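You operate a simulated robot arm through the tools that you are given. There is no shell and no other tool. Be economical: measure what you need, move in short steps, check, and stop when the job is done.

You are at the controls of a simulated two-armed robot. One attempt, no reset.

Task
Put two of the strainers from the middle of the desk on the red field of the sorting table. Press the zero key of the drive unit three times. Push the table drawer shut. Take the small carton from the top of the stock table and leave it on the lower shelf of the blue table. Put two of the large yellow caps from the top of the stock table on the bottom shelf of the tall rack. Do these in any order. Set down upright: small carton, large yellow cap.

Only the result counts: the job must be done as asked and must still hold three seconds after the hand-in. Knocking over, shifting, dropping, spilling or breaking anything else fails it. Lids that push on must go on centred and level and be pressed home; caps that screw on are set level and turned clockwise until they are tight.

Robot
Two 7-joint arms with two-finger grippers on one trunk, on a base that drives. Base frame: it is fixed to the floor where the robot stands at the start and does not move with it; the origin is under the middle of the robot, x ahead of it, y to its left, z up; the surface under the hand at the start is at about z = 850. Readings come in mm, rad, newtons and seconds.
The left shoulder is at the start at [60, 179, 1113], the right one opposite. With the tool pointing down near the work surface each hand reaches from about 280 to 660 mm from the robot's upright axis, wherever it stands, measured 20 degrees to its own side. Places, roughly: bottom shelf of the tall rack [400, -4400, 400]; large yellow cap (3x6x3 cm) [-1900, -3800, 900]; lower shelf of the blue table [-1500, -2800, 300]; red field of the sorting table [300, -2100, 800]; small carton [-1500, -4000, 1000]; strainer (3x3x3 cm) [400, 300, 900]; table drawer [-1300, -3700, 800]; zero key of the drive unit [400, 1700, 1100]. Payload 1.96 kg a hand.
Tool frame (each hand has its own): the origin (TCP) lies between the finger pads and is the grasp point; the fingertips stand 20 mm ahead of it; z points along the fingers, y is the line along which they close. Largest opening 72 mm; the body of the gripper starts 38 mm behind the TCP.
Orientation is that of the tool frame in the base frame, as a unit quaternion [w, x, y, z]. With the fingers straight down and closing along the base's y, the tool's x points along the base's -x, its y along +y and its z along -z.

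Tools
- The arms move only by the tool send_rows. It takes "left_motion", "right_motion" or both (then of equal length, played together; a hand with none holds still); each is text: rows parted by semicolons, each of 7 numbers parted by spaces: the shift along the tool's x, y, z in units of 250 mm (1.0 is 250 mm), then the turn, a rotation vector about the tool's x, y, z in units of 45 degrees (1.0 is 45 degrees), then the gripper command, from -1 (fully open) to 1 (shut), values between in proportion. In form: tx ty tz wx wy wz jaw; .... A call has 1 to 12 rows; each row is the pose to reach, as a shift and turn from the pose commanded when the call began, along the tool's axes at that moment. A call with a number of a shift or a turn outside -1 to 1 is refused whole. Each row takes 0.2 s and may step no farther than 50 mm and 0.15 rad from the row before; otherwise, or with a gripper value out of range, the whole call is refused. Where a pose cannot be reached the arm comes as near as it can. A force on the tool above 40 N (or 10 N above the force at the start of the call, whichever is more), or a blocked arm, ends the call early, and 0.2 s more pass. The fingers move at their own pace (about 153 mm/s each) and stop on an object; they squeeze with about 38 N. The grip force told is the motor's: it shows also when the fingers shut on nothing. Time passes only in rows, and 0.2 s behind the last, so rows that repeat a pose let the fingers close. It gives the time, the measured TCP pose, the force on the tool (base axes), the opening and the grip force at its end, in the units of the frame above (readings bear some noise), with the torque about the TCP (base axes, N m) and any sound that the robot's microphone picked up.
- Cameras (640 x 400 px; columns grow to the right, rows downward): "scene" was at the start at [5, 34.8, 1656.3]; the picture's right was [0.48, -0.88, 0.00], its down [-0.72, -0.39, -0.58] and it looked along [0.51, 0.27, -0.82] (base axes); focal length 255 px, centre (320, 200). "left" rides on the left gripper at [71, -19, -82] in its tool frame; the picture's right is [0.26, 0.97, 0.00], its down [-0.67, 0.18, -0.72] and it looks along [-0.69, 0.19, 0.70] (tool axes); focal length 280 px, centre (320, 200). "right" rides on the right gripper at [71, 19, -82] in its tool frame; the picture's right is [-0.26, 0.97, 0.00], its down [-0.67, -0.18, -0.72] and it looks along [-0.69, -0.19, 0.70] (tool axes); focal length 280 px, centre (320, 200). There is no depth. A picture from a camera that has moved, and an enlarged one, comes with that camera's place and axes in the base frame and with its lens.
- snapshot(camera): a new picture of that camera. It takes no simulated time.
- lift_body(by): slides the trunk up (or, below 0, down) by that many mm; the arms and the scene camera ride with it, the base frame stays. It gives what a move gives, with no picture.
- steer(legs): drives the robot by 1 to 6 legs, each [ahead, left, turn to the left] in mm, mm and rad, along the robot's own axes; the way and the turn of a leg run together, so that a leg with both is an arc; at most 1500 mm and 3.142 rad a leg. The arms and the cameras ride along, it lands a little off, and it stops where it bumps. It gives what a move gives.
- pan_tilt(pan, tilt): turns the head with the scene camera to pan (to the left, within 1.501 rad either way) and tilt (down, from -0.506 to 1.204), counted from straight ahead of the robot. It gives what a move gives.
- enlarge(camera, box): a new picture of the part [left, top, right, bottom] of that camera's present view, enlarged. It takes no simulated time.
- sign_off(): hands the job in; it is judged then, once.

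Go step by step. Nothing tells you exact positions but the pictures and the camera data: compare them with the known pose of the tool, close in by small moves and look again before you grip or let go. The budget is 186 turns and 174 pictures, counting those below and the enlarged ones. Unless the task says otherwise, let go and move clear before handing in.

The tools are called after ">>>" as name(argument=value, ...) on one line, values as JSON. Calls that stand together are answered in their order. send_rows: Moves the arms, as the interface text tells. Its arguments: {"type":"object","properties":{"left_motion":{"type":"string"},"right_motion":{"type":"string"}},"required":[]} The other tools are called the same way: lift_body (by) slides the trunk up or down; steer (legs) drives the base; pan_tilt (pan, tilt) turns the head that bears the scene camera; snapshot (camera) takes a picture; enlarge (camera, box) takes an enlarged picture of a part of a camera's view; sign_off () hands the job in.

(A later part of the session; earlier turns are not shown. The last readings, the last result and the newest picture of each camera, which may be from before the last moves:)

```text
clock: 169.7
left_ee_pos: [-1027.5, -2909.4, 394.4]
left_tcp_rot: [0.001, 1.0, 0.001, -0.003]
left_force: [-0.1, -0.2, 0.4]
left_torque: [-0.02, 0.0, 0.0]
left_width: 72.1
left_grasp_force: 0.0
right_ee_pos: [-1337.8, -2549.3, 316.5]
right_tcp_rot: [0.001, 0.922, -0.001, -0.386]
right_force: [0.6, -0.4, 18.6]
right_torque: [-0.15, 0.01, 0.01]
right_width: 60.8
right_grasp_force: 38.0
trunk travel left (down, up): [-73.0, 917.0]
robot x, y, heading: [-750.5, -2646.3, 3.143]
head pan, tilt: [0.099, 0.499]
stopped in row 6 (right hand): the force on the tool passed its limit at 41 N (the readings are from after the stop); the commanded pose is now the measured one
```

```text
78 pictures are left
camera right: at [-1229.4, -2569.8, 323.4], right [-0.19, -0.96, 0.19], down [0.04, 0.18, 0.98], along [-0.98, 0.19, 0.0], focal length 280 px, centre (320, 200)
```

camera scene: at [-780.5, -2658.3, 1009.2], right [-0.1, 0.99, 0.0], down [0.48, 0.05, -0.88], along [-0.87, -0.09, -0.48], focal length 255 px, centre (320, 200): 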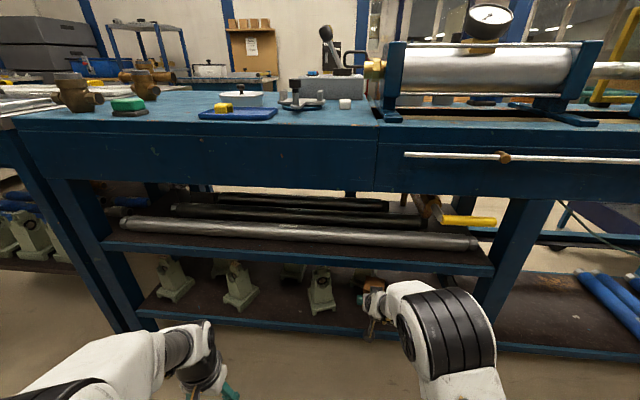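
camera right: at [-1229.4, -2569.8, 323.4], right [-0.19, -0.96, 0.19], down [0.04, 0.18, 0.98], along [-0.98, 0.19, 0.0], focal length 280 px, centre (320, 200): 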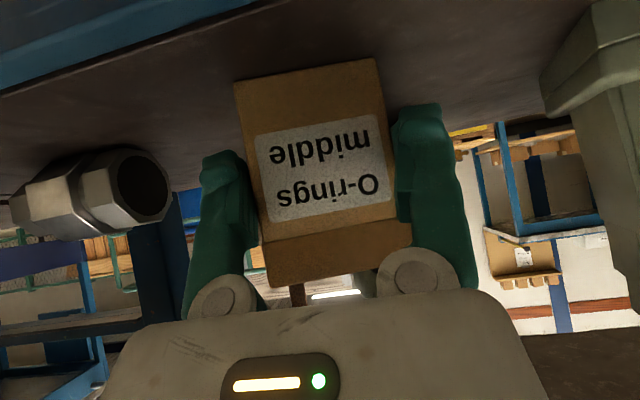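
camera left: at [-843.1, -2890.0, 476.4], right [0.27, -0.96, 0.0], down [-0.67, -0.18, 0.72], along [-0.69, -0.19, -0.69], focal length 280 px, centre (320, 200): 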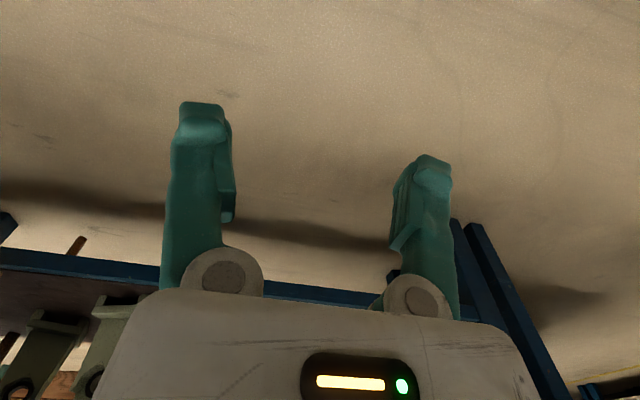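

Contact with the shelf. Ease slightly, open gently, then retreat along the tool axis.

>>> send_rows(right_motion="-0.004 0 -0.004 0 0 0 1; -0.006 0 -0.006 0 0 0 0.5; -0.006 0 -0.006 0 0 0 -0.3; -0.006 0 -0.006 0 0 0 -1; -0.006 0 -0.006 0 0 0 -1; -0.006 0 -0.006 0 0 0 -1")

>>> snapshot(camera="right")

```text
clock: 171.1
left_ee_pos: [-1027.7, -2909.8, 396.9]
left_tcp_rot: [0.003, 1.0, 0.002, -0.003]
left_force: [-0.2, 0.3, 0.0]
left_torque: [0.02, -0.01, -0.02]
left_width: 72.0
left_grasp_force: 0.0
right_ee_pos: [-1335.6, -2549.9, 315.8]
right_tcp_rot: [0.0, 0.924, 0.0, -0.382]
right_force: [0.1, -0.3, 0.5]
right_torque: [-0.01, -0.02, -0.01]
right_width: 72.1
right_grasp_force: 0.0
trunk travel left (down, up): [-73.0, 917.0]
robot x, y, heading: [-749.0, -2649.6, -3.144]
head pan, tilt: [0.099, 0.499]
```

```text
77 pictures are left
camera right: at [-1228.1, -2569.4, 322.8], right [-0.19, -0.96, 0.19], down [0.03, 0.18, 0.98], along [-0.98, 0.19, -0.01], focal length 280 px, centre (320, 200)
```

right: 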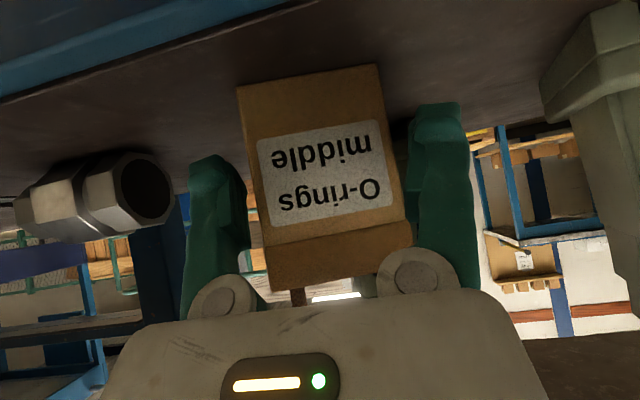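

>>> send_rows(right_motion="0 0 -0.06 0 0 0 -1; 0 0 -0.15 0 0 0 -1; 0 0 -0.28 0 0 0 -1; 0 0 -0.42 0 0 0 -1; 0 0 -0.56 0 0 0 -1")

>>> snapshot(camera="right")

>>> steer(legs=[[-350, 0, 0]])

>>> enlarge(camera="scene", box=[200, 180, 480, 355])

```text
clock: 172.2
left_ee_pos: [-1027.7, -2908.4, 394.5]
left_tcp_rot: [0.003, 1.0, 0.001, -0.003]
left_force: [0.2, -0.6, -0.2]
left_torque: [-0.01, -0.01, -0.03]
left_width: 72.1
left_grasp_force: 0.1
right_ee_pos: [-1236.4, -2548.8, 415.0]
right_tcp_rot: [0.0, 0.924, -0.001, -0.382]
right_force: [0.2, 0.9, 0.7]
right_torque: [0.0, 0.01, -0.03]
right_width: 72.3
right_grasp_force: 0.1
trunk travel left (down, up): [-73.0, 917.0]
robot x, y, heading: [-749.7, -2650.3, -3.142]
head pan, tilt: [0.099, 0.499]
```

```text
76 pictures are left
camera right: at [-1129.5, -2569.2, 422.3], right [-0.19, -0.96, 0.19], down [0.03, 0.18, 0.98], along [-0.98, 0.19, -0.01], focal length 280 px, centre (320, 200)
```

right: 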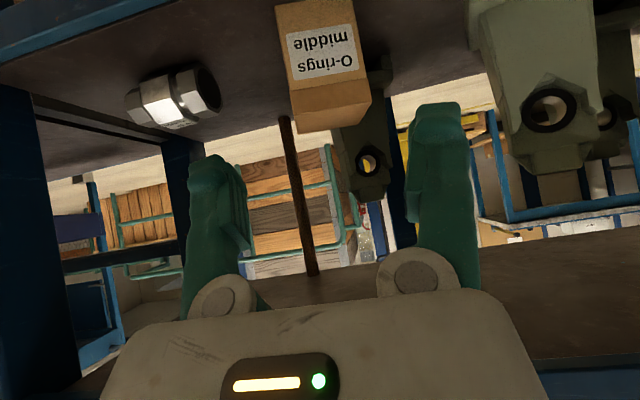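

```text
clock: 174.5
left_ee_pos: [-676.3, -2908.8, 394.3]
left_tcp_rot: [0.003, 1.0, 0.001, -0.003]
left_force: [0.5, 0.3, 0.1]
left_torque: [0.0, 0.03, -0.01]
left_width: 72.1
left_grasp_force: 0.1
right_ee_pos: [-886.7, -2549.1, 415.3]
right_tcp_rot: [0.0, 0.924, -0.001, -0.381]
right_force: [0.8, -0.1, -0.1]
right_torque: [-0.03, 0.02, 0.02]
right_width: 72.2
right_grasp_force: 0.0
trunk travel left (down, up): [-73.0, 917.0]
robot x, y, heading: [-403.8, -2647.3, -3.139]
head pan, tilt: [0.099, 0.499]
```

```text
2.29 times, centred on (340, 268) of scene
camera zoom: at [-429.2, -2658.1, 1009.2], right [-0.1, 0.99, 0.0], down [0.48, 0.05, -0.88], along [-0.87, -0.09, -0.48], focal length 583 px, centre (274, 46)
```

zoom: 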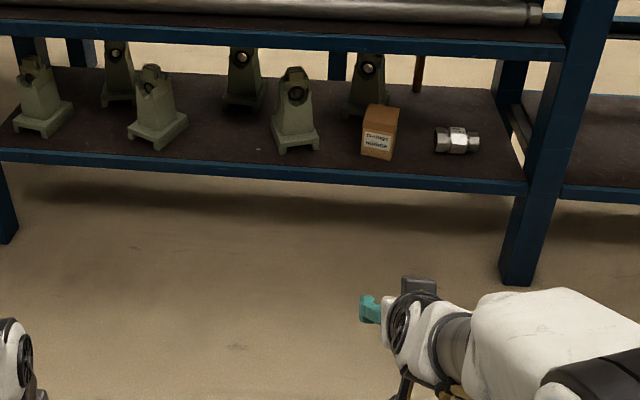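

The carton stands upright on the shelf. Next I look at the tall rack's bottom shelf before fetching caps.

>>> steer(legs=[[100, 1200, 0], [0, 0, 1.571]])

>>> pan_tilt(pan=0.9, tilt=0.35)

>>> snapshot(camera="scene")

```text
clock: 184.5
left_ee_pos: [-238.9, -4138.5, 395.7]
left_tcp_rot: [0.004, 0.706, 0.708, 0.0]
left_force: [-0.2, 0.4, 0.2]
left_torque: [-0.01, 0.02, 0.03]
left_width: 71.8
left_grasp_force: 0.1
right_ee_pos: [-598.1, -4346.5, 414.3]
right_tcp_rot: [0.27, 0.655, 0.652, -0.27]
right_force: [-0.3, -0.3, 0.1]
right_torque: [0.0, 0.0, 0.01]
right_width: 72.2
right_grasp_force: 0.1
trunk travel left (down, up): [-73.0, 917.0]
robot x, y, heading: [-497.3, -3863.6, -1.564]
head pan, tilt: [0.099, 0.499]
```

```text
clock: 185.6
left_ee_pos: [-238.0, -4138.9, 395.2]
left_tcp_rot: [0.004, 0.706, 0.708, 0.0]
left_force: [-0.5, 0.2, -0.5]
left_torque: [-0.02, -0.02, 0.03]
left_width: 71.9
left_grasp_force: 0.0
right_ee_pos: [-597.0, -4346.2, 415.8]
right_tcp_rot: [0.271, 0.654, 0.653, -0.27]
right_force: [0.4, 0.7, -0.1]
right_torque: [-0.01, -0.04, -0.01]
right_width: 71.9
right_grasp_force: 0.1
trunk travel left (down, up): [-73.0, 917.0]
robot x, y, heading: [-497.1, -3859.7, -1.57]
head pan, tilt: [0.901, 0.351]
```

```text
74 pictures are left
camera scene: at [-423.9, -3858.4, 1022.9], right [-0.62, -0.78, 0.0], down [-0.27, 0.21, -0.94], along [0.73, -0.58, -0.34], focal length 255 px, centre (320, 200)
```

scene: 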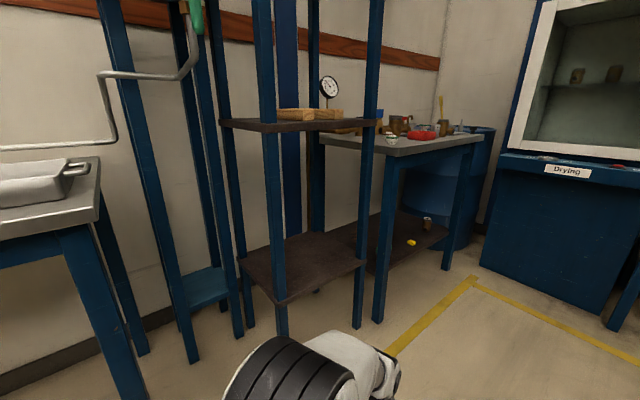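

The rack's bottom shelf is empty: x≈185–520, y≈−4180…−4560, z≈400, next shelf far above. Now raise the trunk, turn the right hand down, and go round to the −y end of the stock table.

>>> lift_body(by=400)

>>> lift_body(by=355)

>>> send_rows(right_motion="0 0 0 0 0.18 0 -1; 0.05 0 0 0 0.36 0 -1; 0.1 0 0 0 0.54 0 -1; 0.15 0 0 0 0.72 0 -1; 0.2 0 -0.1 0 0.86 0 -1; 0.25 0 -0.15 0 0.99 0 -1")

>>> steer(legs=[[880, 0, 0], [0, 0, 3.135]])

>>> pan_tilt(pan=0.9, tilt=0.5)

>>> snapshot(camera="scene")

```text
clock: 189.4
left_ee_pos: [-238.3, -4137.0, 794.2]
left_tcp_rot: [0.004, 0.707, 0.707, 0.0]
left_force: [0.0, 0.3, 0.3]
left_torque: [0.01, -0.04, 0.0]
left_width: 72.2
left_grasp_force: 0.0
right_ee_pos: [-599.0, -4346.5, 814.5]
right_tcp_rot: [0.269, 0.654, 0.653, -0.27]
right_force: [-0.1, 0.3, 0.4]
right_torque: [0.01, 0.0, 0.0]
right_width: 71.9
right_grasp_force: 0.0
trunk travel left (down, up): [-473.0, 517.0]
robot x, y, heading: [-495.8, -3860.5, -1.57]
head pan, tilt: [0.901, 0.351]
```

```text
clock: 192.9
left_ee_pos: [-238.5, -4137.7, 1150.4]
left_tcp_rot: [0.004, 0.706, 0.708, 0.0]
left_force: [0.5, -0.3, 0.2]
left_torque: [0.03, -0.01, 0.02]
left_width: 72.0
left_grasp_force: 0.0
right_ee_pos: [-598.4, -4346.6, 1169.1]
right_tcp_rot: [0.27, 0.654, 0.653, -0.27]
right_force: [0.1, -0.7, -0.5]
right_torque: [0.04, 0.01, -0.01]
right_width: 71.9
right_grasp_force: 0.0
trunk travel left (down, up): [-828.0, 162.0]
robot x, y, heading: [-497.1, -3860.2, -1.571]
head pan, tilt: [0.901, 0.351]
```

```text
clock: 194.3
left_ee_pos: [-239.8, -4138.4, 1149.8]
left_tcp_rot: [0.003, 0.707, 0.708, 0.001]
left_force: [0.3, -0.5, 0.4]
left_torque: [0.01, 0.02, -0.02]
left_width: 71.9
left_grasp_force: 0.1
right_ee_pos: [-598.3, -4275.5, 1151.3]
right_tcp_rot: [0.001, 0.708, 0.706, -0.001]
right_force: [0.1, 0.2, -0.9]
right_torque: [-0.01, 0.01, 0.02]
right_width: 72.0
right_grasp_force: 0.0
trunk travel left (down, up): [-828.0, 162.0]
robot x, y, heading: [-497.0, -3861.7, -1.569]
head pan, tilt: [0.901, 0.351]
```

```text
clock: 206.3
left_ee_pos: [-757.6, -4458.6, 1151.3]
left_tcp_rot: [0.0, 0.712, -0.702, -0.003]
left_force: [0.1, -0.3, 0.6]
left_torque: [-0.01, 0.03, 0.03]
left_width: 72.0
left_grasp_force: 0.1
right_ee_pos: [-398.9, -4318.4, 1152.2]
right_tcp_rot: [-0.002, 0.71, -0.704, -0.003]
right_force: [-0.3, 0.1, 0.1]
right_torque: [0.0, 0.0, 0.0]
right_width: 72.1
right_grasp_force: 0.0
trunk travel left (down, up): [-828.0, 162.0]
robot x, y, heading: [-495.0, -4732.4, 1.58]
head pan, tilt: [0.901, 0.351]
```

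```text
clock: 207.0
left_ee_pos: [-758.1, -4460.2, 1149.0]
left_tcp_rot: [0.0, 0.712, -0.703, -0.004]
left_force: [-0.5, -0.3, 0.7]
left_torque: [-0.01, -0.02, 0.01]
left_width: 72.0
left_grasp_force: 0.0
right_ee_pos: [-398.6, -4318.4, 1151.0]
right_tcp_rot: [-0.002, 0.71, -0.704, -0.004]
right_force: [0.2, 0.4, 0.1]
right_torque: [0.01, 0.01, 0.0]
right_width: 71.9
right_grasp_force: 0.1
trunk travel left (down, up): [-828.0, 162.0]
robot x, y, heading: [-496.6, -4730.8, 1.582]
head pan, tilt: [0.901, 0.499]
```

```text
73 pictures are left
camera scene: at [-565.7, -4737.9, 1764.3], right [0.61, 0.79, 0.0], down [0.38, -0.29, -0.88], along [-0.69, 0.54, -0.48], focal length 255 px, centre (320, 200)
```

scene: 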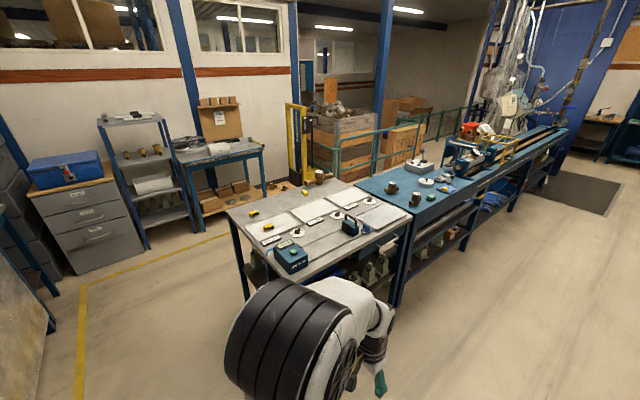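

>>> steer(legs=[[0, 1320, -0.01]])

>>> pan_tilt(pan=0.0, tilt=0.8)

>>> snapshot(camera="scene")

```text
clock: 213.6
left_ee_pos: [-2072.4, -4466.2, 1149.7]
left_tcp_rot: [0.0, 0.709, -0.705, -0.004]
left_force: [-0.9, 0.9, 0.8]
left_torque: [0.0, 0.02, 0.01]
left_width: 72.0
left_grasp_force: 0.0
right_ee_pos: [-1713.1, -4328.4, 1152.9]
right_tcp_rot: [-0.002, 0.708, -0.706, -0.003]
right_force: [-0.3, 0.4, -0.2]
right_torque: [0.02, -0.03, 0.01]
right_width: 71.9
right_grasp_force: 0.1
trunk travel left (down, up): [-828.0, 162.0]
robot x, y, heading: [-1812.8, -4748.3, 1.577]
head pan, tilt: [0.901, 0.499]
```

```text
clock: 214.8
left_ee_pos: [-2072.7, -4466.2, 1148.8]
left_tcp_rot: [-0.001, 0.71, -0.704, -0.004]
left_force: [1.0, -0.2, -1.0]
left_torque: [0.03, -0.01, 0.02]
left_width: 72.0
left_grasp_force: 0.1
right_ee_pos: [-1712.4, -4326.8, 1151.4]
right_tcp_rot: [-0.002, 0.708, -0.706, -0.003]
right_force: [0.6, -0.2, 0.7]
right_torque: [0.04, -0.01, -0.02]
right_width: 72.0
right_grasp_force: 0.1
trunk travel left (down, up): [-828.0, 162.0]
robot x, y, heading: [-1809.3, -4741.7, 1.578]
head pan, tilt: [0.0, 0.799]
```

```text
72 pictures are left
camera scene: at [-1810.5, -4721.4, 1738.3], right [1.0, 0.0, 0.0], down [0.0, -0.72, -0.7], along [0.0, 0.7, -0.72], focal length 255 px, centre (320, 200)
```

scene: 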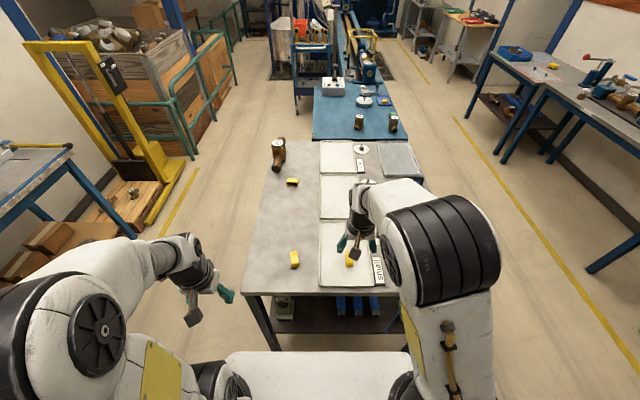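

Cap 1 ≈ (−1905,−4227) for the left hand, the tray cap ≈ (−1699,−4211) for the right. Move both hands above them.

>>> send_rows(left_motion="-0.12 -0.083 0.075 0 0 0 -1; -0.24 -0.167 0.15 0 0 0 -1; -0.36 -0.25 0.22 0 0 0 -1; -0.48 -0.334 0.3 0 0 0 -1; -0.6 -0.417 0.37 0 0 0 -1; -0.72 -0.5 0.45 0 0 0 -1; -0.84 -0.585 0.52 0 0 0 -1; -0.956 -0.668 0.596 0 0 0 -1; -0.956 -0.668 0.596 0 0 0 -1", right_motion="-0.06 -0.006 0.075 0 0 0 -1; -0.12 -0.013 0.15 0 0 0 -1; -0.18 -0.02 0.22 0 0 0 -1; -0.24 -0.026 0.3 0 0 0 -1; -0.3 -0.033 0.37 0 0 0 -1; -0.36 -0.04 0.45 0 0 0 -1; -0.42 -0.046 0.52 0 0 0 -1; -0.464 -0.052 0.604 0 0 0 -1; -0.464 -0.052 0.604 0 0 0 -1")

>>> snapshot(camera="left")

>>> snapshot(camera="right")

```text
clock: 216.8
left_ee_pos: [-1908.1, -4224.7, 1001.9]
left_tcp_rot: [0.0, 0.709, -0.705, -0.004]
left_force: [0.0, 0.1, 0.7]
left_torque: [0.01, 0.02, 0.0]
left_width: 71.9
left_grasp_force: 0.0
right_ee_pos: [-1700.0, -4211.3, 1002.6]
right_tcp_rot: [-0.002, 0.708, -0.706, -0.003]
right_force: [-0.4, -0.8, 0.5]
right_torque: [0.0, 0.0, 0.02]
right_width: 71.8
right_grasp_force: 0.0
trunk travel left (down, up): [-828.0, 162.0]
robot x, y, heading: [-1809.7, -4743.2, 1.575]
head pan, tilt: [0.0, 0.799]
```

```text
71 pictures are left
camera left: at [-1888.5, -4297.2, 1083.4], right [-0.96, -0.27, 0.0], down [-0.18, 0.67, 0.72], along [-0.2, 0.69, -0.69], focal length 280 px, centre (320, 200)
```

left: 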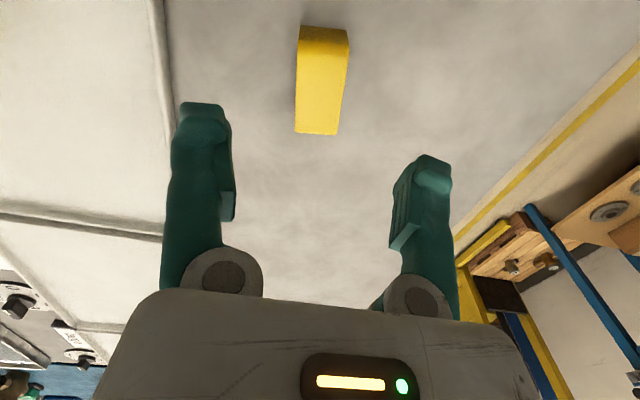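

```text
70 pictures are left
camera right: at [-1719.7, -4283.0, 1083.3], right [-0.97, 0.26, 0.0], down [0.18, 0.67, 0.72], along [0.18, 0.7, -0.69], focal length 280 px, centre (320, 200)
```

right: 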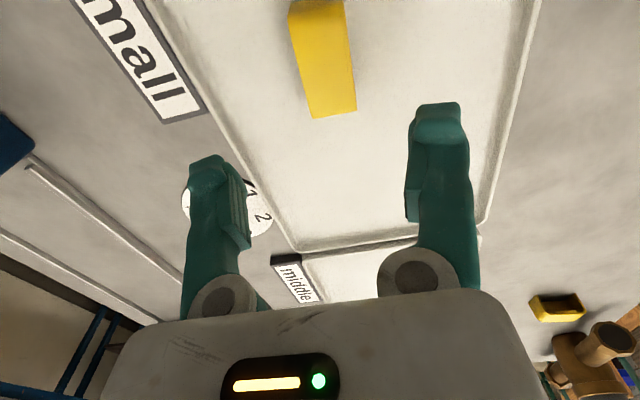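

Cap 1 centre ≈ (−1910,−4229) rotated ~0.22 rad; tray cap centre ≈ (−1708,−4227) rotated ~−0.06. Align both hands and go lower.

>>> send_rows(left_motion="0.016 0.007 0.05 0 0 -0.14 -1; 0.016 0.007 0.11 0 0 -0.28 -1; 0.016 0.007 0.168 0 0 -0.28 -1; 0.016 0.007 0.168 0 0 -0.28 -1", right_motion="0.063 0.034 0.05 0 0 0.083 -1; 0.063 0.034 0.1 0 0 0.083 -1; 0.063 0.034 0.152 0 0 0.083 -1; 0.063 0.034 0.152 0 0 0.083 -1")

>>> snapshot(camera="left")

>>> snapshot(camera="right")

```text
clock: 217.8
left_ee_pos: [-1909.3, -4228.1, 958.3]
left_tcp_rot: [0.0, 0.783, -0.622, -0.003]
left_force: [0.8, -0.2, -1.7]
left_torque: [0.04, 0.03, 0.01]
left_width: 71.7
left_grasp_force: 0.0
right_ee_pos: [-1709.0, -4227.7, 963.3]
right_tcp_rot: [0.002, -0.685, 0.729, 0.003]
right_force: [0.2, -0.2, -0.3]
right_torque: [-0.03, -0.02, 0.02]
right_width: 72.0
right_grasp_force: 0.0
trunk travel left (down, up): [-828.0, 162.0]
robot x, y, heading: [-1811.9, -4743.0, 1.576]
head pan, tilt: [0.0, 0.799]
```

```text
69 pictures are left
camera left: at [-1875.3, -4295.4, 1040.2], right [-0.88, -0.47, 0.0], down [-0.33, 0.61, 0.72], along [-0.34, 0.63, -0.69], focal length 280 px, centre (320, 200)
```

left: 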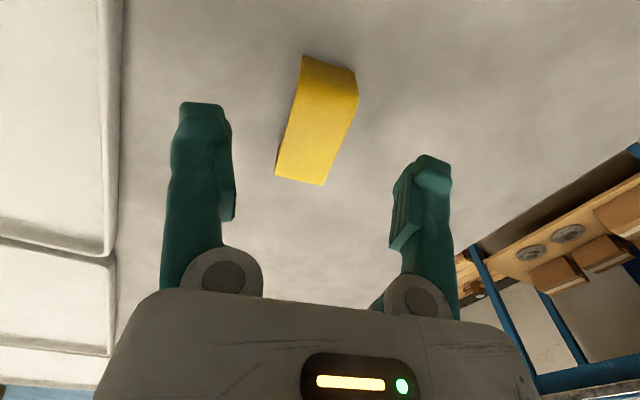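

```text
68 pictures are left
camera right: at [-1732.5, -4297.1, 1044.6], right [-0.95, 0.32, 0.0], down [0.23, 0.66, 0.72], along [0.23, 0.68, -0.69], focal length 280 px, centre (320, 200)
```

right: 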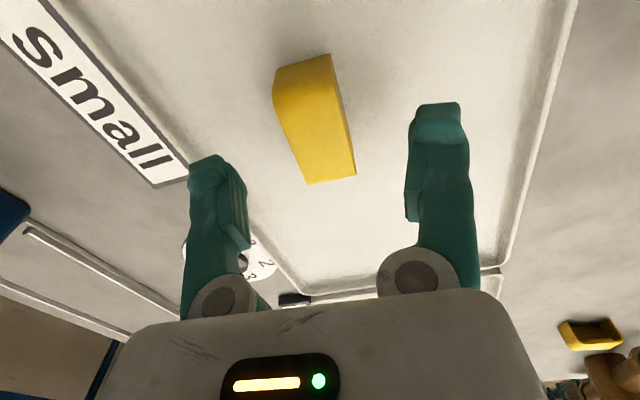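

Both hands are aligned with the caps. Descend to grip height.

>>> send_rows(left_motion="0 -0.008 0.05 0 0 0 -1; 0 -0.008 0.1 0 0 0 -1; 0 -0.008 0.134 0 0 0 -1; 0 -0.008 0.134 0 0 0 -1", right_motion="-0.01 0 0.05 0 0 0 -1; -0.01 0 0.1 0 0 0 -1; -0.01 0 0.134 0 0 0 -1; -0.01 0 0.134 0 0 0 -1")

>>> snapshot(camera="left")

>>> snapshot(camera="right")

```text
clock: 218.8
left_ee_pos: [-1908.1, -4228.3, 925.2]
left_tcp_rot: [-0.001, 0.783, -0.622, -0.003]
left_force: [-0.1, -0.1, 0.3]
left_torque: [0.0, 0.01, 0.01]
left_width: 72.0
left_grasp_force: 0.2
right_ee_pos: [-1708.4, -4223.1, 930.7]
right_tcp_rot: [0.002, -0.685, 0.729, 0.003]
right_force: [0.7, 0.1, 0.5]
right_torque: [-0.02, 0.0, -0.01]
right_width: 72.1
right_grasp_force: 0.1
trunk travel left (down, up): [-828.0, 162.0]
robot x, y, heading: [-1810.3, -4741.2, 1.571]
head pan, tilt: [0.0, 0.799]
```

```text
67 pictures are left
camera left: at [-1873.4, -4294.4, 1006.8], right [-0.88, -0.47, 0.0], down [-0.33, 0.61, 0.72], along [-0.34, 0.63, -0.69], focal length 280 px, centre (320, 200)
```

left: 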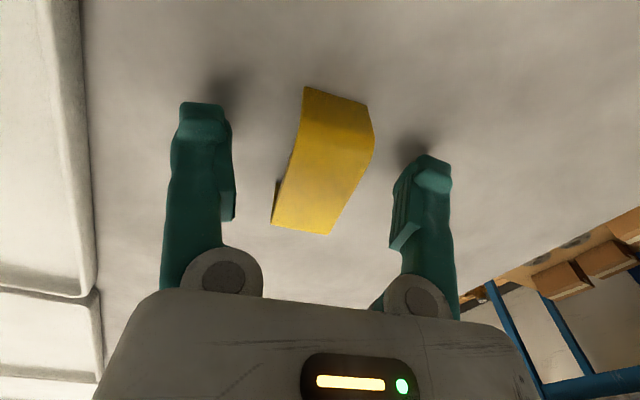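

```text
66 pictures are left
camera right: at [-1732.8, -4293.4, 1011.2], right [-0.95, 0.32, 0.0], down [0.23, 0.66, 0.72], along [0.23, 0.68, -0.69], focal length 280 px, centre (320, 200)
```

right: 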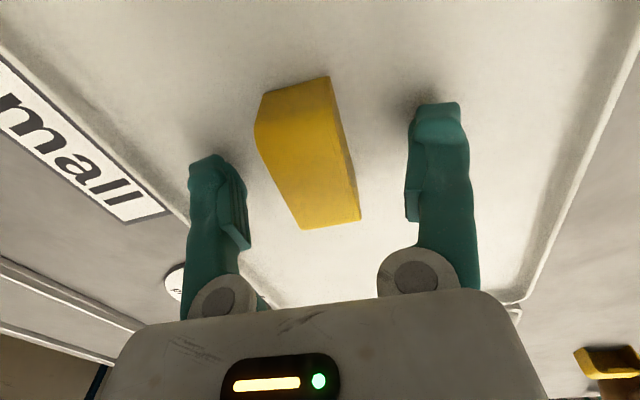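

>>> send_rows(left_motion="0 0 0 0 0 0 0; 0 0 0 0 0 0 1; 0 0 0 0 0 0 1; 0 0 0 0 0 0 1", right_motion="0 0 0.012 0 0 0 0; 0 0 0.012 0 0 0 1; 0 0 0.012 0 0 0 1; 0 0 0.012 0 0 0 1")

>>> snapshot(camera="left")

>>> snapshot(camera="right")

```text
clock: 219.8
left_ee_pos: [-1908.1, -4227.6, 925.2]
left_tcp_rot: [0.0, 0.782, -0.623, -0.003]
left_force: [0.2, -0.3, 0.2]
left_torque: [0.03, 0.0, 0.02]
left_width: 6.1
left_grasp_force: 33.9
right_ee_pos: [-1708.9, -4222.6, 927.7]
right_tcp_rot: [0.002, -0.685, 0.729, 0.004]
right_force: [-0.2, -0.3, 0.5]
right_torque: [0.05, -0.03, -0.03]
right_width: 5.8
right_grasp_force: 33.6
trunk travel left (down, up): [-828.0, 162.0]
robot x, y, heading: [-1813.4, -4743.7, 1.571]
head pan, tilt: [0.0, 0.799]
```

```text
65 pictures are left
camera left: at [-1873.4, -4294.3, 1006.9], right [-0.88, -0.47, 0.0], down [-0.33, 0.61, 0.72], along [-0.34, 0.63, -0.69], focal length 280 px, centre (320, 200)
```

left: 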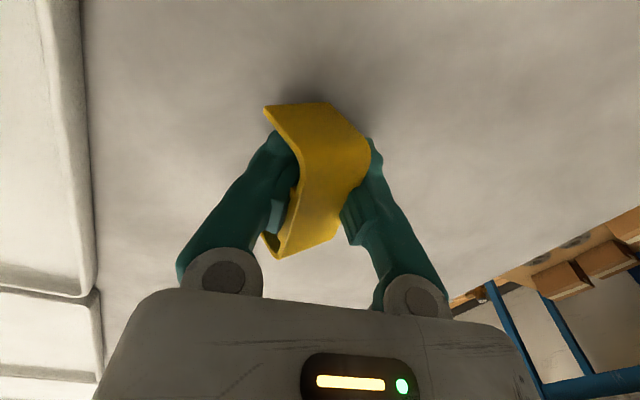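

```text
64 pictures are left
camera right: at [-1732.7, -4293.5, 1008.0], right [-0.95, 0.32, 0.0], down [0.23, 0.66, 0.72], along [0.23, 0.68, -0.69], focal length 280 px, centre (320, 200)
```

right: 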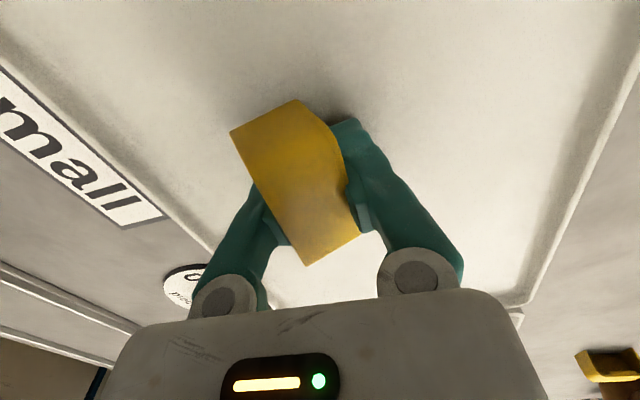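

The fingers closed to only 6 mm and the caps twisted, so the grip isn't as planned. Look closer before doing anything.

>>> enlarge(camera="left", box=[220, 80, 420, 280])

>>> enlarge(camera="right", box=[200, 80, 400, 280])

>>> enlarge(camera="scene", box=[240, 160, 400, 300])

```text
2.00 times, centred on (320, 180) of left
camera zoom: at [-1873.4, -4294.3, 1006.9], right [-0.88, -0.47, 0.0], down [-0.33, 0.61, 0.72], along [-0.34, 0.63, -0.69], focal length 561 px, centre (320, 240)
```

zoom: 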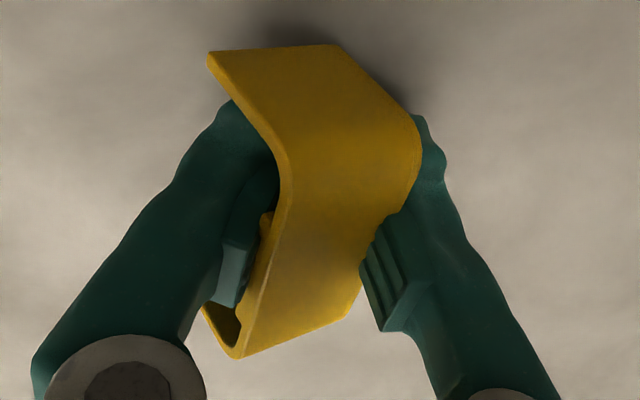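

```text
2.00 times, centred on (300, 180) of right
camera zoom: at [-1732.7, -4293.5, 1008.0], right [-0.95, 0.32, 0.0], down [0.23, 0.66, 0.72], along [0.23, 0.68, -0.69], focal length 561 px, centre (360, 240)
```

zoom: 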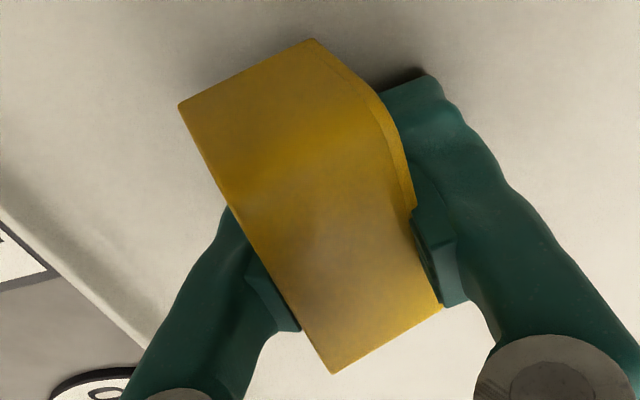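

```text
2.86 times, centred on (320, 230) of scene
camera zoom: at [-1810.3, -4721.2, 1738.3], right [1.0, 0.0, 0.0], down [0.0, -0.72, -0.7], along [0.0, 0.7, -0.72], focal length 729 px, centre (320, 114)
```

zoom: 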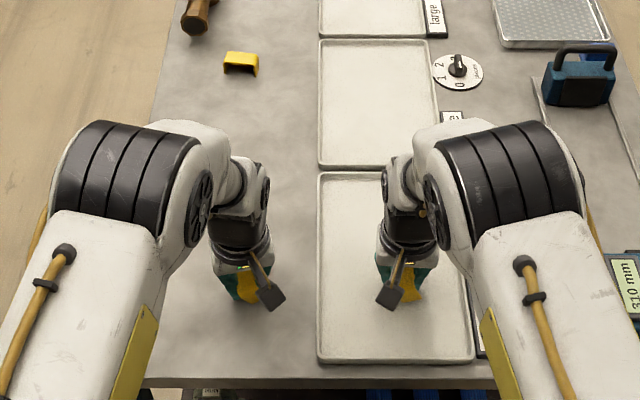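

Each cap tipped so the fingers pinch its thin top plate. I'll open again and see how they settle, then regrip across the 60 mm length.

>>> send_rows(left_motion="0 0 0 0 0 0 0.7; 0 0 0 0 0 0 0.4; 0 0 0 0 0 0 0; 0 0 0 0 0 0 -1; 0 0 0 0 0 0 -1; 0 0 -0.16 0 0 0 -1", right_motion="0 0 0 0 0 0 0.7; 0 0 0 0 0 0 0.4; 0 0 0 0 0 0 0; 0 0 0 0 0 0 -1; 0 0 0 0 0 0 -1; 0 0 -0.16 0 0 0 -1")

>>> snapshot(camera="left")

>>> snapshot(camera="right")

```text
clock: 221.2
left_ee_pos: [-1906.9, -4230.9, 966.3]
left_tcp_rot: [-0.002, 0.783, -0.622, -0.005]
left_force: [0.3, -0.2, -0.6]
left_torque: [-0.01, -0.01, 0.01]
left_width: 72.0
left_grasp_force: 0.0
right_ee_pos: [-1708.9, -4224.7, 968.0]
right_tcp_rot: [0.003, -0.686, 0.728, 0.004]
right_force: [-0.4, -0.1, -0.8]
right_torque: [0.02, 0.01, 0.0]
right_width: 72.0
right_grasp_force: 0.0
trunk travel left (down, up): [-828.0, 162.0]
robot x, y, heading: [-1811.8, -4742.5, 1.573]
head pan, tilt: [0.0, 0.799]
```

```text
60 pictures are left
camera left: at [-1872.7, -4296.2, 1047.0], right [-0.88, -0.47, 0.0], down [-0.33, 0.61, 0.72], along [-0.34, 0.64, -0.69], focal length 280 px, centre (320, 200)
```

left: 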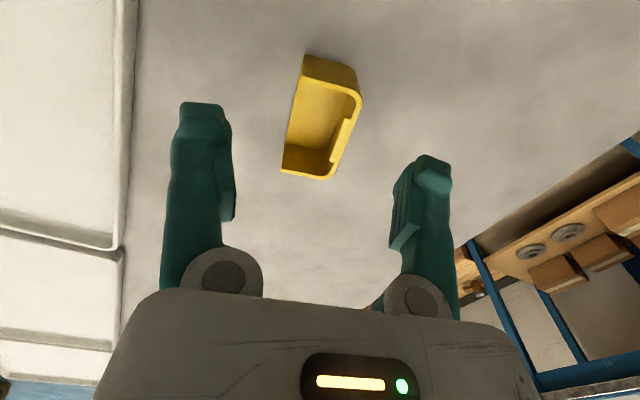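

```text
59 pictures are left
camera right: at [-1732.4, -4295.8, 1048.8], right [-0.95, 0.32, 0.0], down [0.23, 0.66, 0.72], along [0.23, 0.68, -0.69], focal length 280 px, centre (320, 200)
```

right: 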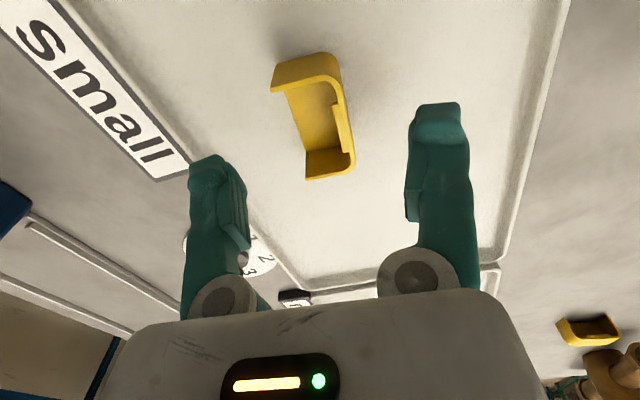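

Both caps now lie on their side wall, opening up, with the former top plate on the −x side. Plan: grip each across its length with the hand yawed 90° (forward = −x), so that later tilting the hand to horizontal brings the plate back on top. First raise and yaw both hands.

>>> send_rows(left_motion="0 0 -0.05 0 0 -0.17 -1; 0 0 -0.1 0 0 -0.34 -1; 0 0 -0.15 0 0 -0.51 -1; 0 0 -0.2 0 0 -0.68 -1; 0 0 -0.2 0 0 -0.85 -1; 0 0 -0.2 0 0 -1 -1; 0 0 -0.2 0 0 -1 -1", right_motion="0 0 -0.05 0 0 -0.17 -1; 0 0 -0.1 0 0 -0.34 -1; 0 0 -0.15 0 0 -0.51 -1; 0 0 -0.2 0 0 -0.68 -1; 0 0 -0.2 0 0 -0.85 -1; 0 0 -0.2 0 0 -1 -1; 0 0 -0.2 0 0 -1 -1")

>>> send_rows(left_motion="0 0 0 0 0 -0.17 -1; 0 0 0 0 0 -0.34 -1; 0 0 0 0 0 -0.51 -1; 0 0 0 0 0 -0.68 -1; 0 0 0 0 0 -0.85 -1; 0 0 0 0 0 -1 -1; 0 0 0 0 0 -1 -1", right_motion="0 0 0 0 0 -0.16 -1; 0 0 0 0 0 -0.32 -1; 0 0 0 0 0 -0.48 -1; 0 0 0 0 0 -0.64 -1; 0 0 0 0 0 -0.8 -1; 0 0 0 0 0 -0.943 -1; 0 0 0 0 0 -0.943 -1")

>>> snapshot(camera="left")

>>> snapshot(camera="right")

```text
clock: 222.8
left_ee_pos: [-1906.8, -4230.0, 1016.0]
left_tcp_rot: [-0.002, 0.962, -0.274, -0.004]
left_force: [-0.2, 0.3, -0.3]
left_torque: [-0.01, -0.02, -0.01]
left_width: 71.8
left_grasp_force: 0.0
right_ee_pos: [-1708.8, -4224.0, 1017.0]
right_tcp_rot: [-0.002, 0.912, -0.411, -0.002]
right_force: [-0.1, -0.7, 0.3]
right_torque: [0.02, 0.01, -0.01]
right_width: 71.9
right_grasp_force: 0.0
trunk travel left (down, up): [-828.0, 162.0]
robot x, y, heading: [-1809.5, -4742.0, 1.571]
head pan, tilt: [0.0, 0.799]
```

```text
clock: 224.4
left_ee_pos: [-1907.5, -4229.2, 1014.6]
left_tcp_rot: [-0.002, 0.993, 0.115, -0.001]
left_force: [-0.4, 0.0, 0.6]
left_torque: [0.03, 0.0, -0.01]
left_width: 71.8
left_grasp_force: 0.1
right_ee_pos: [-1709.0, -4223.7, 1015.5]
right_tcp_rot: [-0.003, 0.999, -0.052, -0.001]
right_force: [0.3, -0.1, 0.8]
right_torque: [0.0, 0.02, 0.0]
right_width: 71.9
right_grasp_force: 0.1
trunk travel left (down, up): [-828.0, 162.0]
robot x, y, heading: [-1810.3, -4742.6, 1.575]
head pan, tilt: [0.0, 0.799]
```

```text
58 pictures are left
camera left: at [-1843.4, -4195.3, 1097.3], right [0.47, -0.88, -0.01], down [-0.61, -0.33, 0.72], along [-0.63, -0.34, -0.7], focal length 280 px, centre (320, 200)
```

left: 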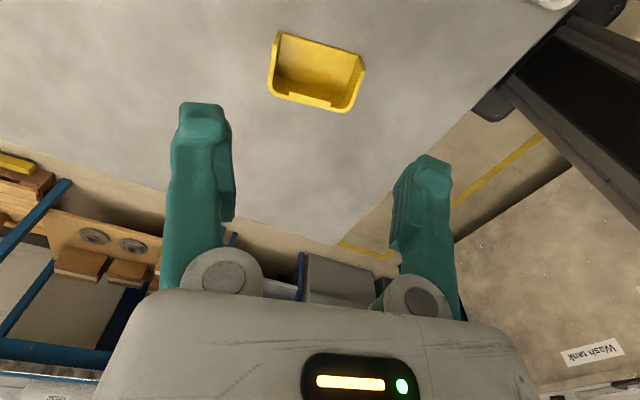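

```text
57 pictures are left
camera right: at [-1640.6, -4251.2, 1097.9], right [-0.36, -0.93, -0.01], down [-0.65, 0.25, 0.72], along [-0.67, 0.26, -0.7], focal length 280 px, centre (320, 200)
```

right: 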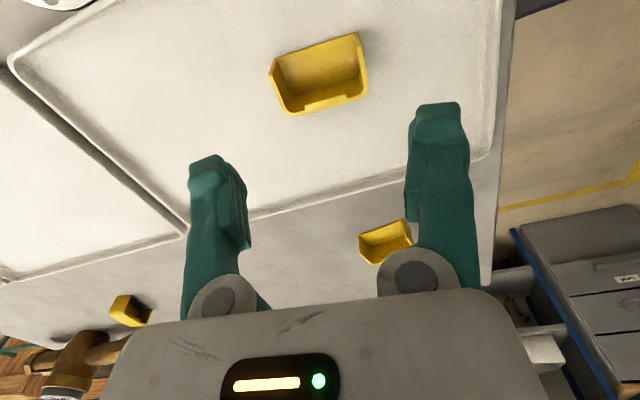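

Now the shape is clear: floor wall B, plate A on the −x side, legs at both ends, ~56 mm long. Hands are centred; descend most of the way and check.

>>> send_rows(left_motion="0 0 0.1 0 0 0 -1; 0 0 0.2 0 0 0 -1; 0 0 0.25 0 0 0 -1; 0 0 0.25 0 0 0 -1", right_motion="0 0 0.1 0 0 0 -1; 0 0 0.2 0 0 0 -1; 0 0 0.25 0 0 0 -1; 0 0 0.25 0 0 0 -1")

>>> snapshot(camera="left")

>>> snapshot(camera="right")

```text
clock: 225.4
left_ee_pos: [-1907.7, -4228.9, 953.3]
left_tcp_rot: [-0.002, 0.994, 0.114, -0.002]
left_force: [0.6, 0.8, -0.6]
left_torque: [0.01, -0.02, 0.04]
left_width: 72.1
left_grasp_force: 0.0
right_ee_pos: [-1708.3, -4222.9, 954.3]
right_tcp_rot: [-0.004, 0.999, -0.053, -0.001]
right_force: [-0.4, 0.5, -0.4]
right_torque: [0.0, 0.04, -0.02]
right_width: 72.2
right_grasp_force: 0.1
trunk travel left (down, up): [-828.0, 162.0]
robot x, y, heading: [-1811.0, -4740.9, 1.577]
head pan, tilt: [0.0, 0.799]
```

```text
56 pictures are left
camera left: at [-1843.2, -4195.2, 1034.6], right [0.47, -0.88, -0.01], down [-0.61, -0.33, 0.72], along [-0.63, -0.33, -0.7], focal length 280 px, centre (320, 200)
```

left: 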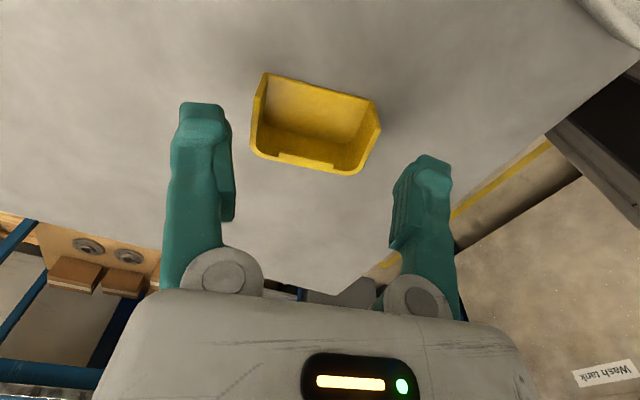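

```text
55 pictures are left
camera right: at [-1640.6, -4251.7, 1035.5], right [-0.36, -0.93, -0.01], down [-0.65, 0.25, 0.72], along [-0.67, 0.26, -0.7], focal length 280 px, centre (320, 200)
```

right: 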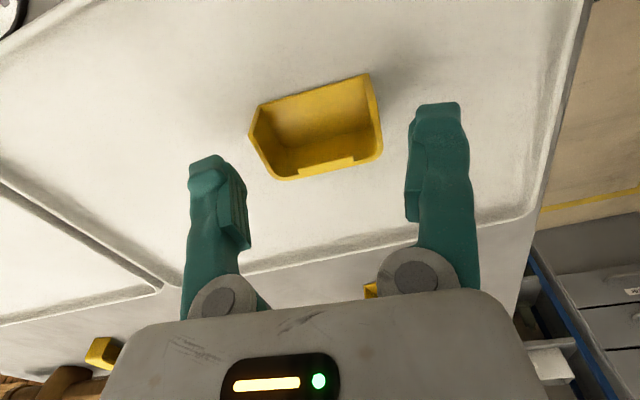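

>>> send_rows(left_motion="0 0 0.06 0 0 0 -1; 0 0 0.112 0 0 0 -1; 0 0 0.112 0 0 0 -1; 0 0 0.112 0 0 0 0.2; 0 0 0.112 0 0 0 1; 0 0 0.112 0 0 0 1", right_motion="0 0 0.06 0 0 0 -1; 0 0 0.108 0 0 0 -1; 0 0 0.108 0 0 0 -1; 0 0 0.108 0 0 0 0.2; 0 0 0.108 0 0 0 1; 0 0 0.108 0 0 0 1")

>>> snapshot(camera="left")

>>> snapshot(camera="right")

```text
clock: 226.8
left_ee_pos: [-1906.7, -4228.3, 926.0]
left_tcp_rot: [-0.003, 0.994, 0.113, -0.002]
left_force: [0.5, -0.9, 0.4]
left_torque: [0.03, -0.01, 0.01]
left_width: 53.4
left_grasp_force: 37.9
right_ee_pos: [-1708.7, -4223.2, 926.8]
right_tcp_rot: [-0.003, 0.999, -0.053, -0.001]
right_force: [-0.4, -0.7, 0.6]
right_torque: [-0.03, 0.03, -0.01]
right_width: 53.8
right_grasp_force: 38.0
trunk travel left (down, up): [-828.0, 162.0]
robot x, y, heading: [-1810.6, -4745.7, 1.574]
head pan, tilt: [0.0, 0.799]
```

```text
54 pictures are left
camera left: at [-1843.3, -4195.0, 1006.8], right [0.47, -0.88, -0.01], down [-0.61, -0.33, 0.72], along [-0.63, -0.33, -0.7], focal length 280 px, centre (320, 200)
```

left: 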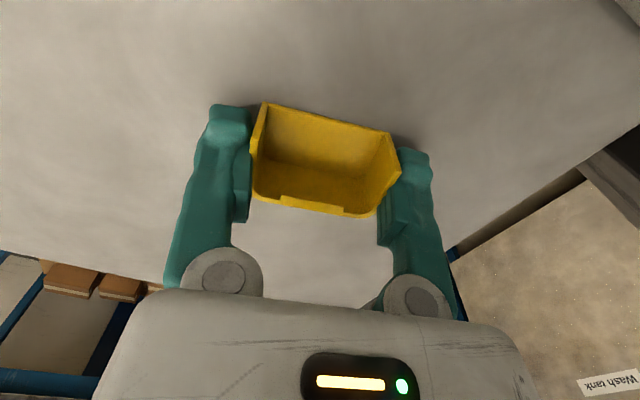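

```text
53 pictures are left
camera right: at [-1640.2, -4250.9, 1009.1], right [-0.36, -0.93, -0.01], down [-0.65, 0.25, 0.72], along [-0.67, 0.26, -0.7], focal length 280 px, centre (320, 200)
```

right: 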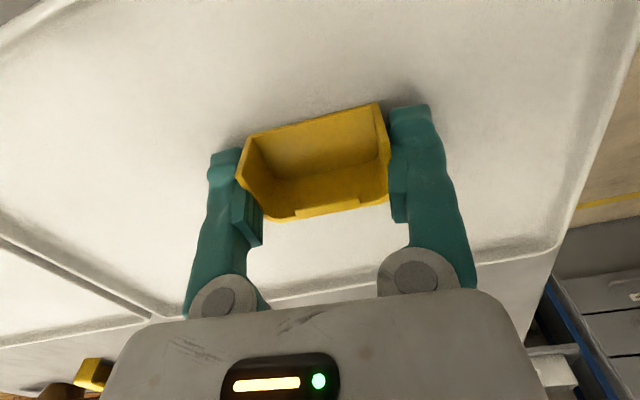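

Both caps are gripped across their length (53 mm). Lift them and yaw the hands back to face robot-forward.

>>> send_rows(left_motion="0 0 -0.1 0 0 0 1; 0 0 -0.25 0 0 0 1; 0 0 -0.42 0 0 0 1; 0 0 -0.6 0 0 0.16 1; 0 0 -0.6 0 0 0.33 1; 0 0 -0.6 0 0 0.5 1; 0 0 -0.6 0 0 0.67 1; 0 0 -0.6 0 0 0.84 1; 0 0 -0.6 0 0 1 1", right_motion="0 0 -0.1 0 0 0 1; 0 0 -0.25 0 0 0 1; 0 0 -0.42 0 0 0 1; 0 0 -0.6 0 0 0.16 1; 0 0 -0.6 0 0 0.33 1; 0 0 -0.6 0 0 0.5 1; 0 0 -0.6 0 0 0.67 1; 0 0 -0.6 0 0 0.84 1; 0 0 -0.6 0 0 1 1")

>>> send_rows(left_motion="0 0 0 0 0 0.17 1; 0 0 0 0 0 0.34 1; 0 0 0 0 0 0.51 1; 0 0 0 0 0 0.68 1; 0 0 0 0 0 0.85 1; 0 0 0 0 0 1 1", right_motion="0 0 0 0 0 0.15 1; 0 0 0 0 0 0.3 1; 0 0 0 0 0 0.45 1; 0 0 0 0 0 0.6 1; 0 0 0 0 0 0.75 1; 0 0 0 0 0 0.868 1")

>>> send_rows(left_motion="0.1 0 0 0 0 0.15 1; 0.2 0 0 0 0 0.29 1; 0.3 0 0 0 0 0.29 1", right_motion="0.1 0 0 0 0 0 1; 0.2 0 0 0 0 0 1; 0.3 0 0 0 0 0 1")

>>> snapshot(camera="left")

>>> snapshot(camera="right")

>>> snapshot(camera="scene")

```text
clock: 228.8
left_ee_pos: [-1907.8, -4228.5, 1074.8]
left_tcp_rot: [-0.002, 0.961, -0.277, -0.003]
left_force: [-0.8, 0.4, 0.4]
left_torque: [-0.03, 0.0, -0.01]
left_width: 53.5
left_grasp_force: 38.3
right_ee_pos: [-1708.4, -4224.4, 1076.7]
right_tcp_rot: [-0.003, 0.901, -0.433, -0.002]
right_force: [0.3, 0.7, 0.4]
right_torque: [-0.01, 0.0, -0.02]
right_width: 53.7
right_grasp_force: 37.8
trunk travel left (down, up): [-828.0, 162.0]
robot x, y, heading: [-1812.1, -4744.8, 1.574]
head pan, tilt: [0.0, 0.799]
```

```text
clock: 230.2
left_ee_pos: [-1908.1, -4230.0, 1074.9]
left_tcp_rot: [0.0, 0.783, -0.623, -0.003]
left_force: [-0.1, 1.2, 0.1]
left_torque: [-0.03, -0.03, -0.02]
left_width: 53.7
left_grasp_force: 38.0
right_ee_pos: [-1709.4, -4223.7, 1077.1]
right_tcp_rot: [0.002, -0.705, 0.709, 0.003]
right_force: [-0.3, -0.3, 0.4]
right_torque: [0.01, -0.01, -0.01]
right_width: 53.7
right_grasp_force: 38.1
trunk travel left (down, up): [-828.0, 162.0]
robot x, y, heading: [-1809.1, -4740.5, 1.57]
head pan, tilt: [0.0, 0.799]
```

```text
clock: 231.0
left_ee_pos: [-1889.8, -4303.5, 1075.0]
left_tcp_rot: [0.001, -0.706, 0.708, 0.004]
left_force: [0.1, -0.2, 0.2]
left_torque: [0.06, 0.02, -0.05]
left_width: 53.6
left_grasp_force: 37.8
right_ee_pos: [-1709.2, -4301.4, 1076.3]
right_tcp_rot: [0.002, -0.706, 0.708, 0.003]
right_force: [0.6, 0.5, -0.2]
right_torque: [-0.01, -0.01, 0.03]
right_width: 53.6
right_grasp_force: 37.8
trunk travel left (down, up): [-828.0, 162.0]
robot x, y, heading: [-1808.4, -4740.3, 1.581]
head pan, tilt: [0.0, 0.799]
```

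```text
52 pictures are left
camera left: at [-1871.9, -4375.4, 1156.5], right [-0.97, -0.26, 0.0], down [-0.18, 0.67, 0.72], along [-0.19, 0.69, -0.69], focal length 280 px, centre (320, 200)
```

left: 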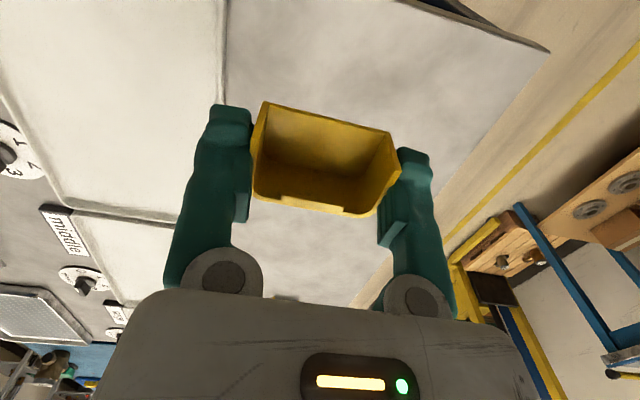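

```text
51 pictures are left
camera right: at [-1729.0, -4372.6, 1157.6], right [-0.96, 0.27, 0.0], down [0.19, 0.67, 0.72], along [0.19, 0.69, -0.69], focal length 280 px, centre (320, 200)
```

right: 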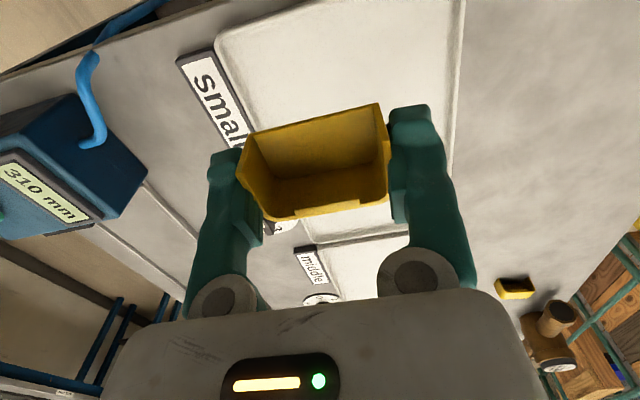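

```text
50 pictures are left
camera scene: at [-1810.0, -4723.0, 1738.3], right [1.0, 0.0, 0.0], down [0.0, -0.72, -0.7], along [0.0, 0.7, -0.72], focal length 255 px, centre (320, 200)
```

scene: 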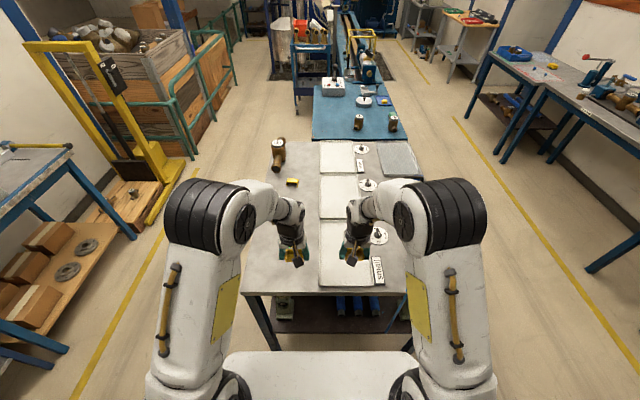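

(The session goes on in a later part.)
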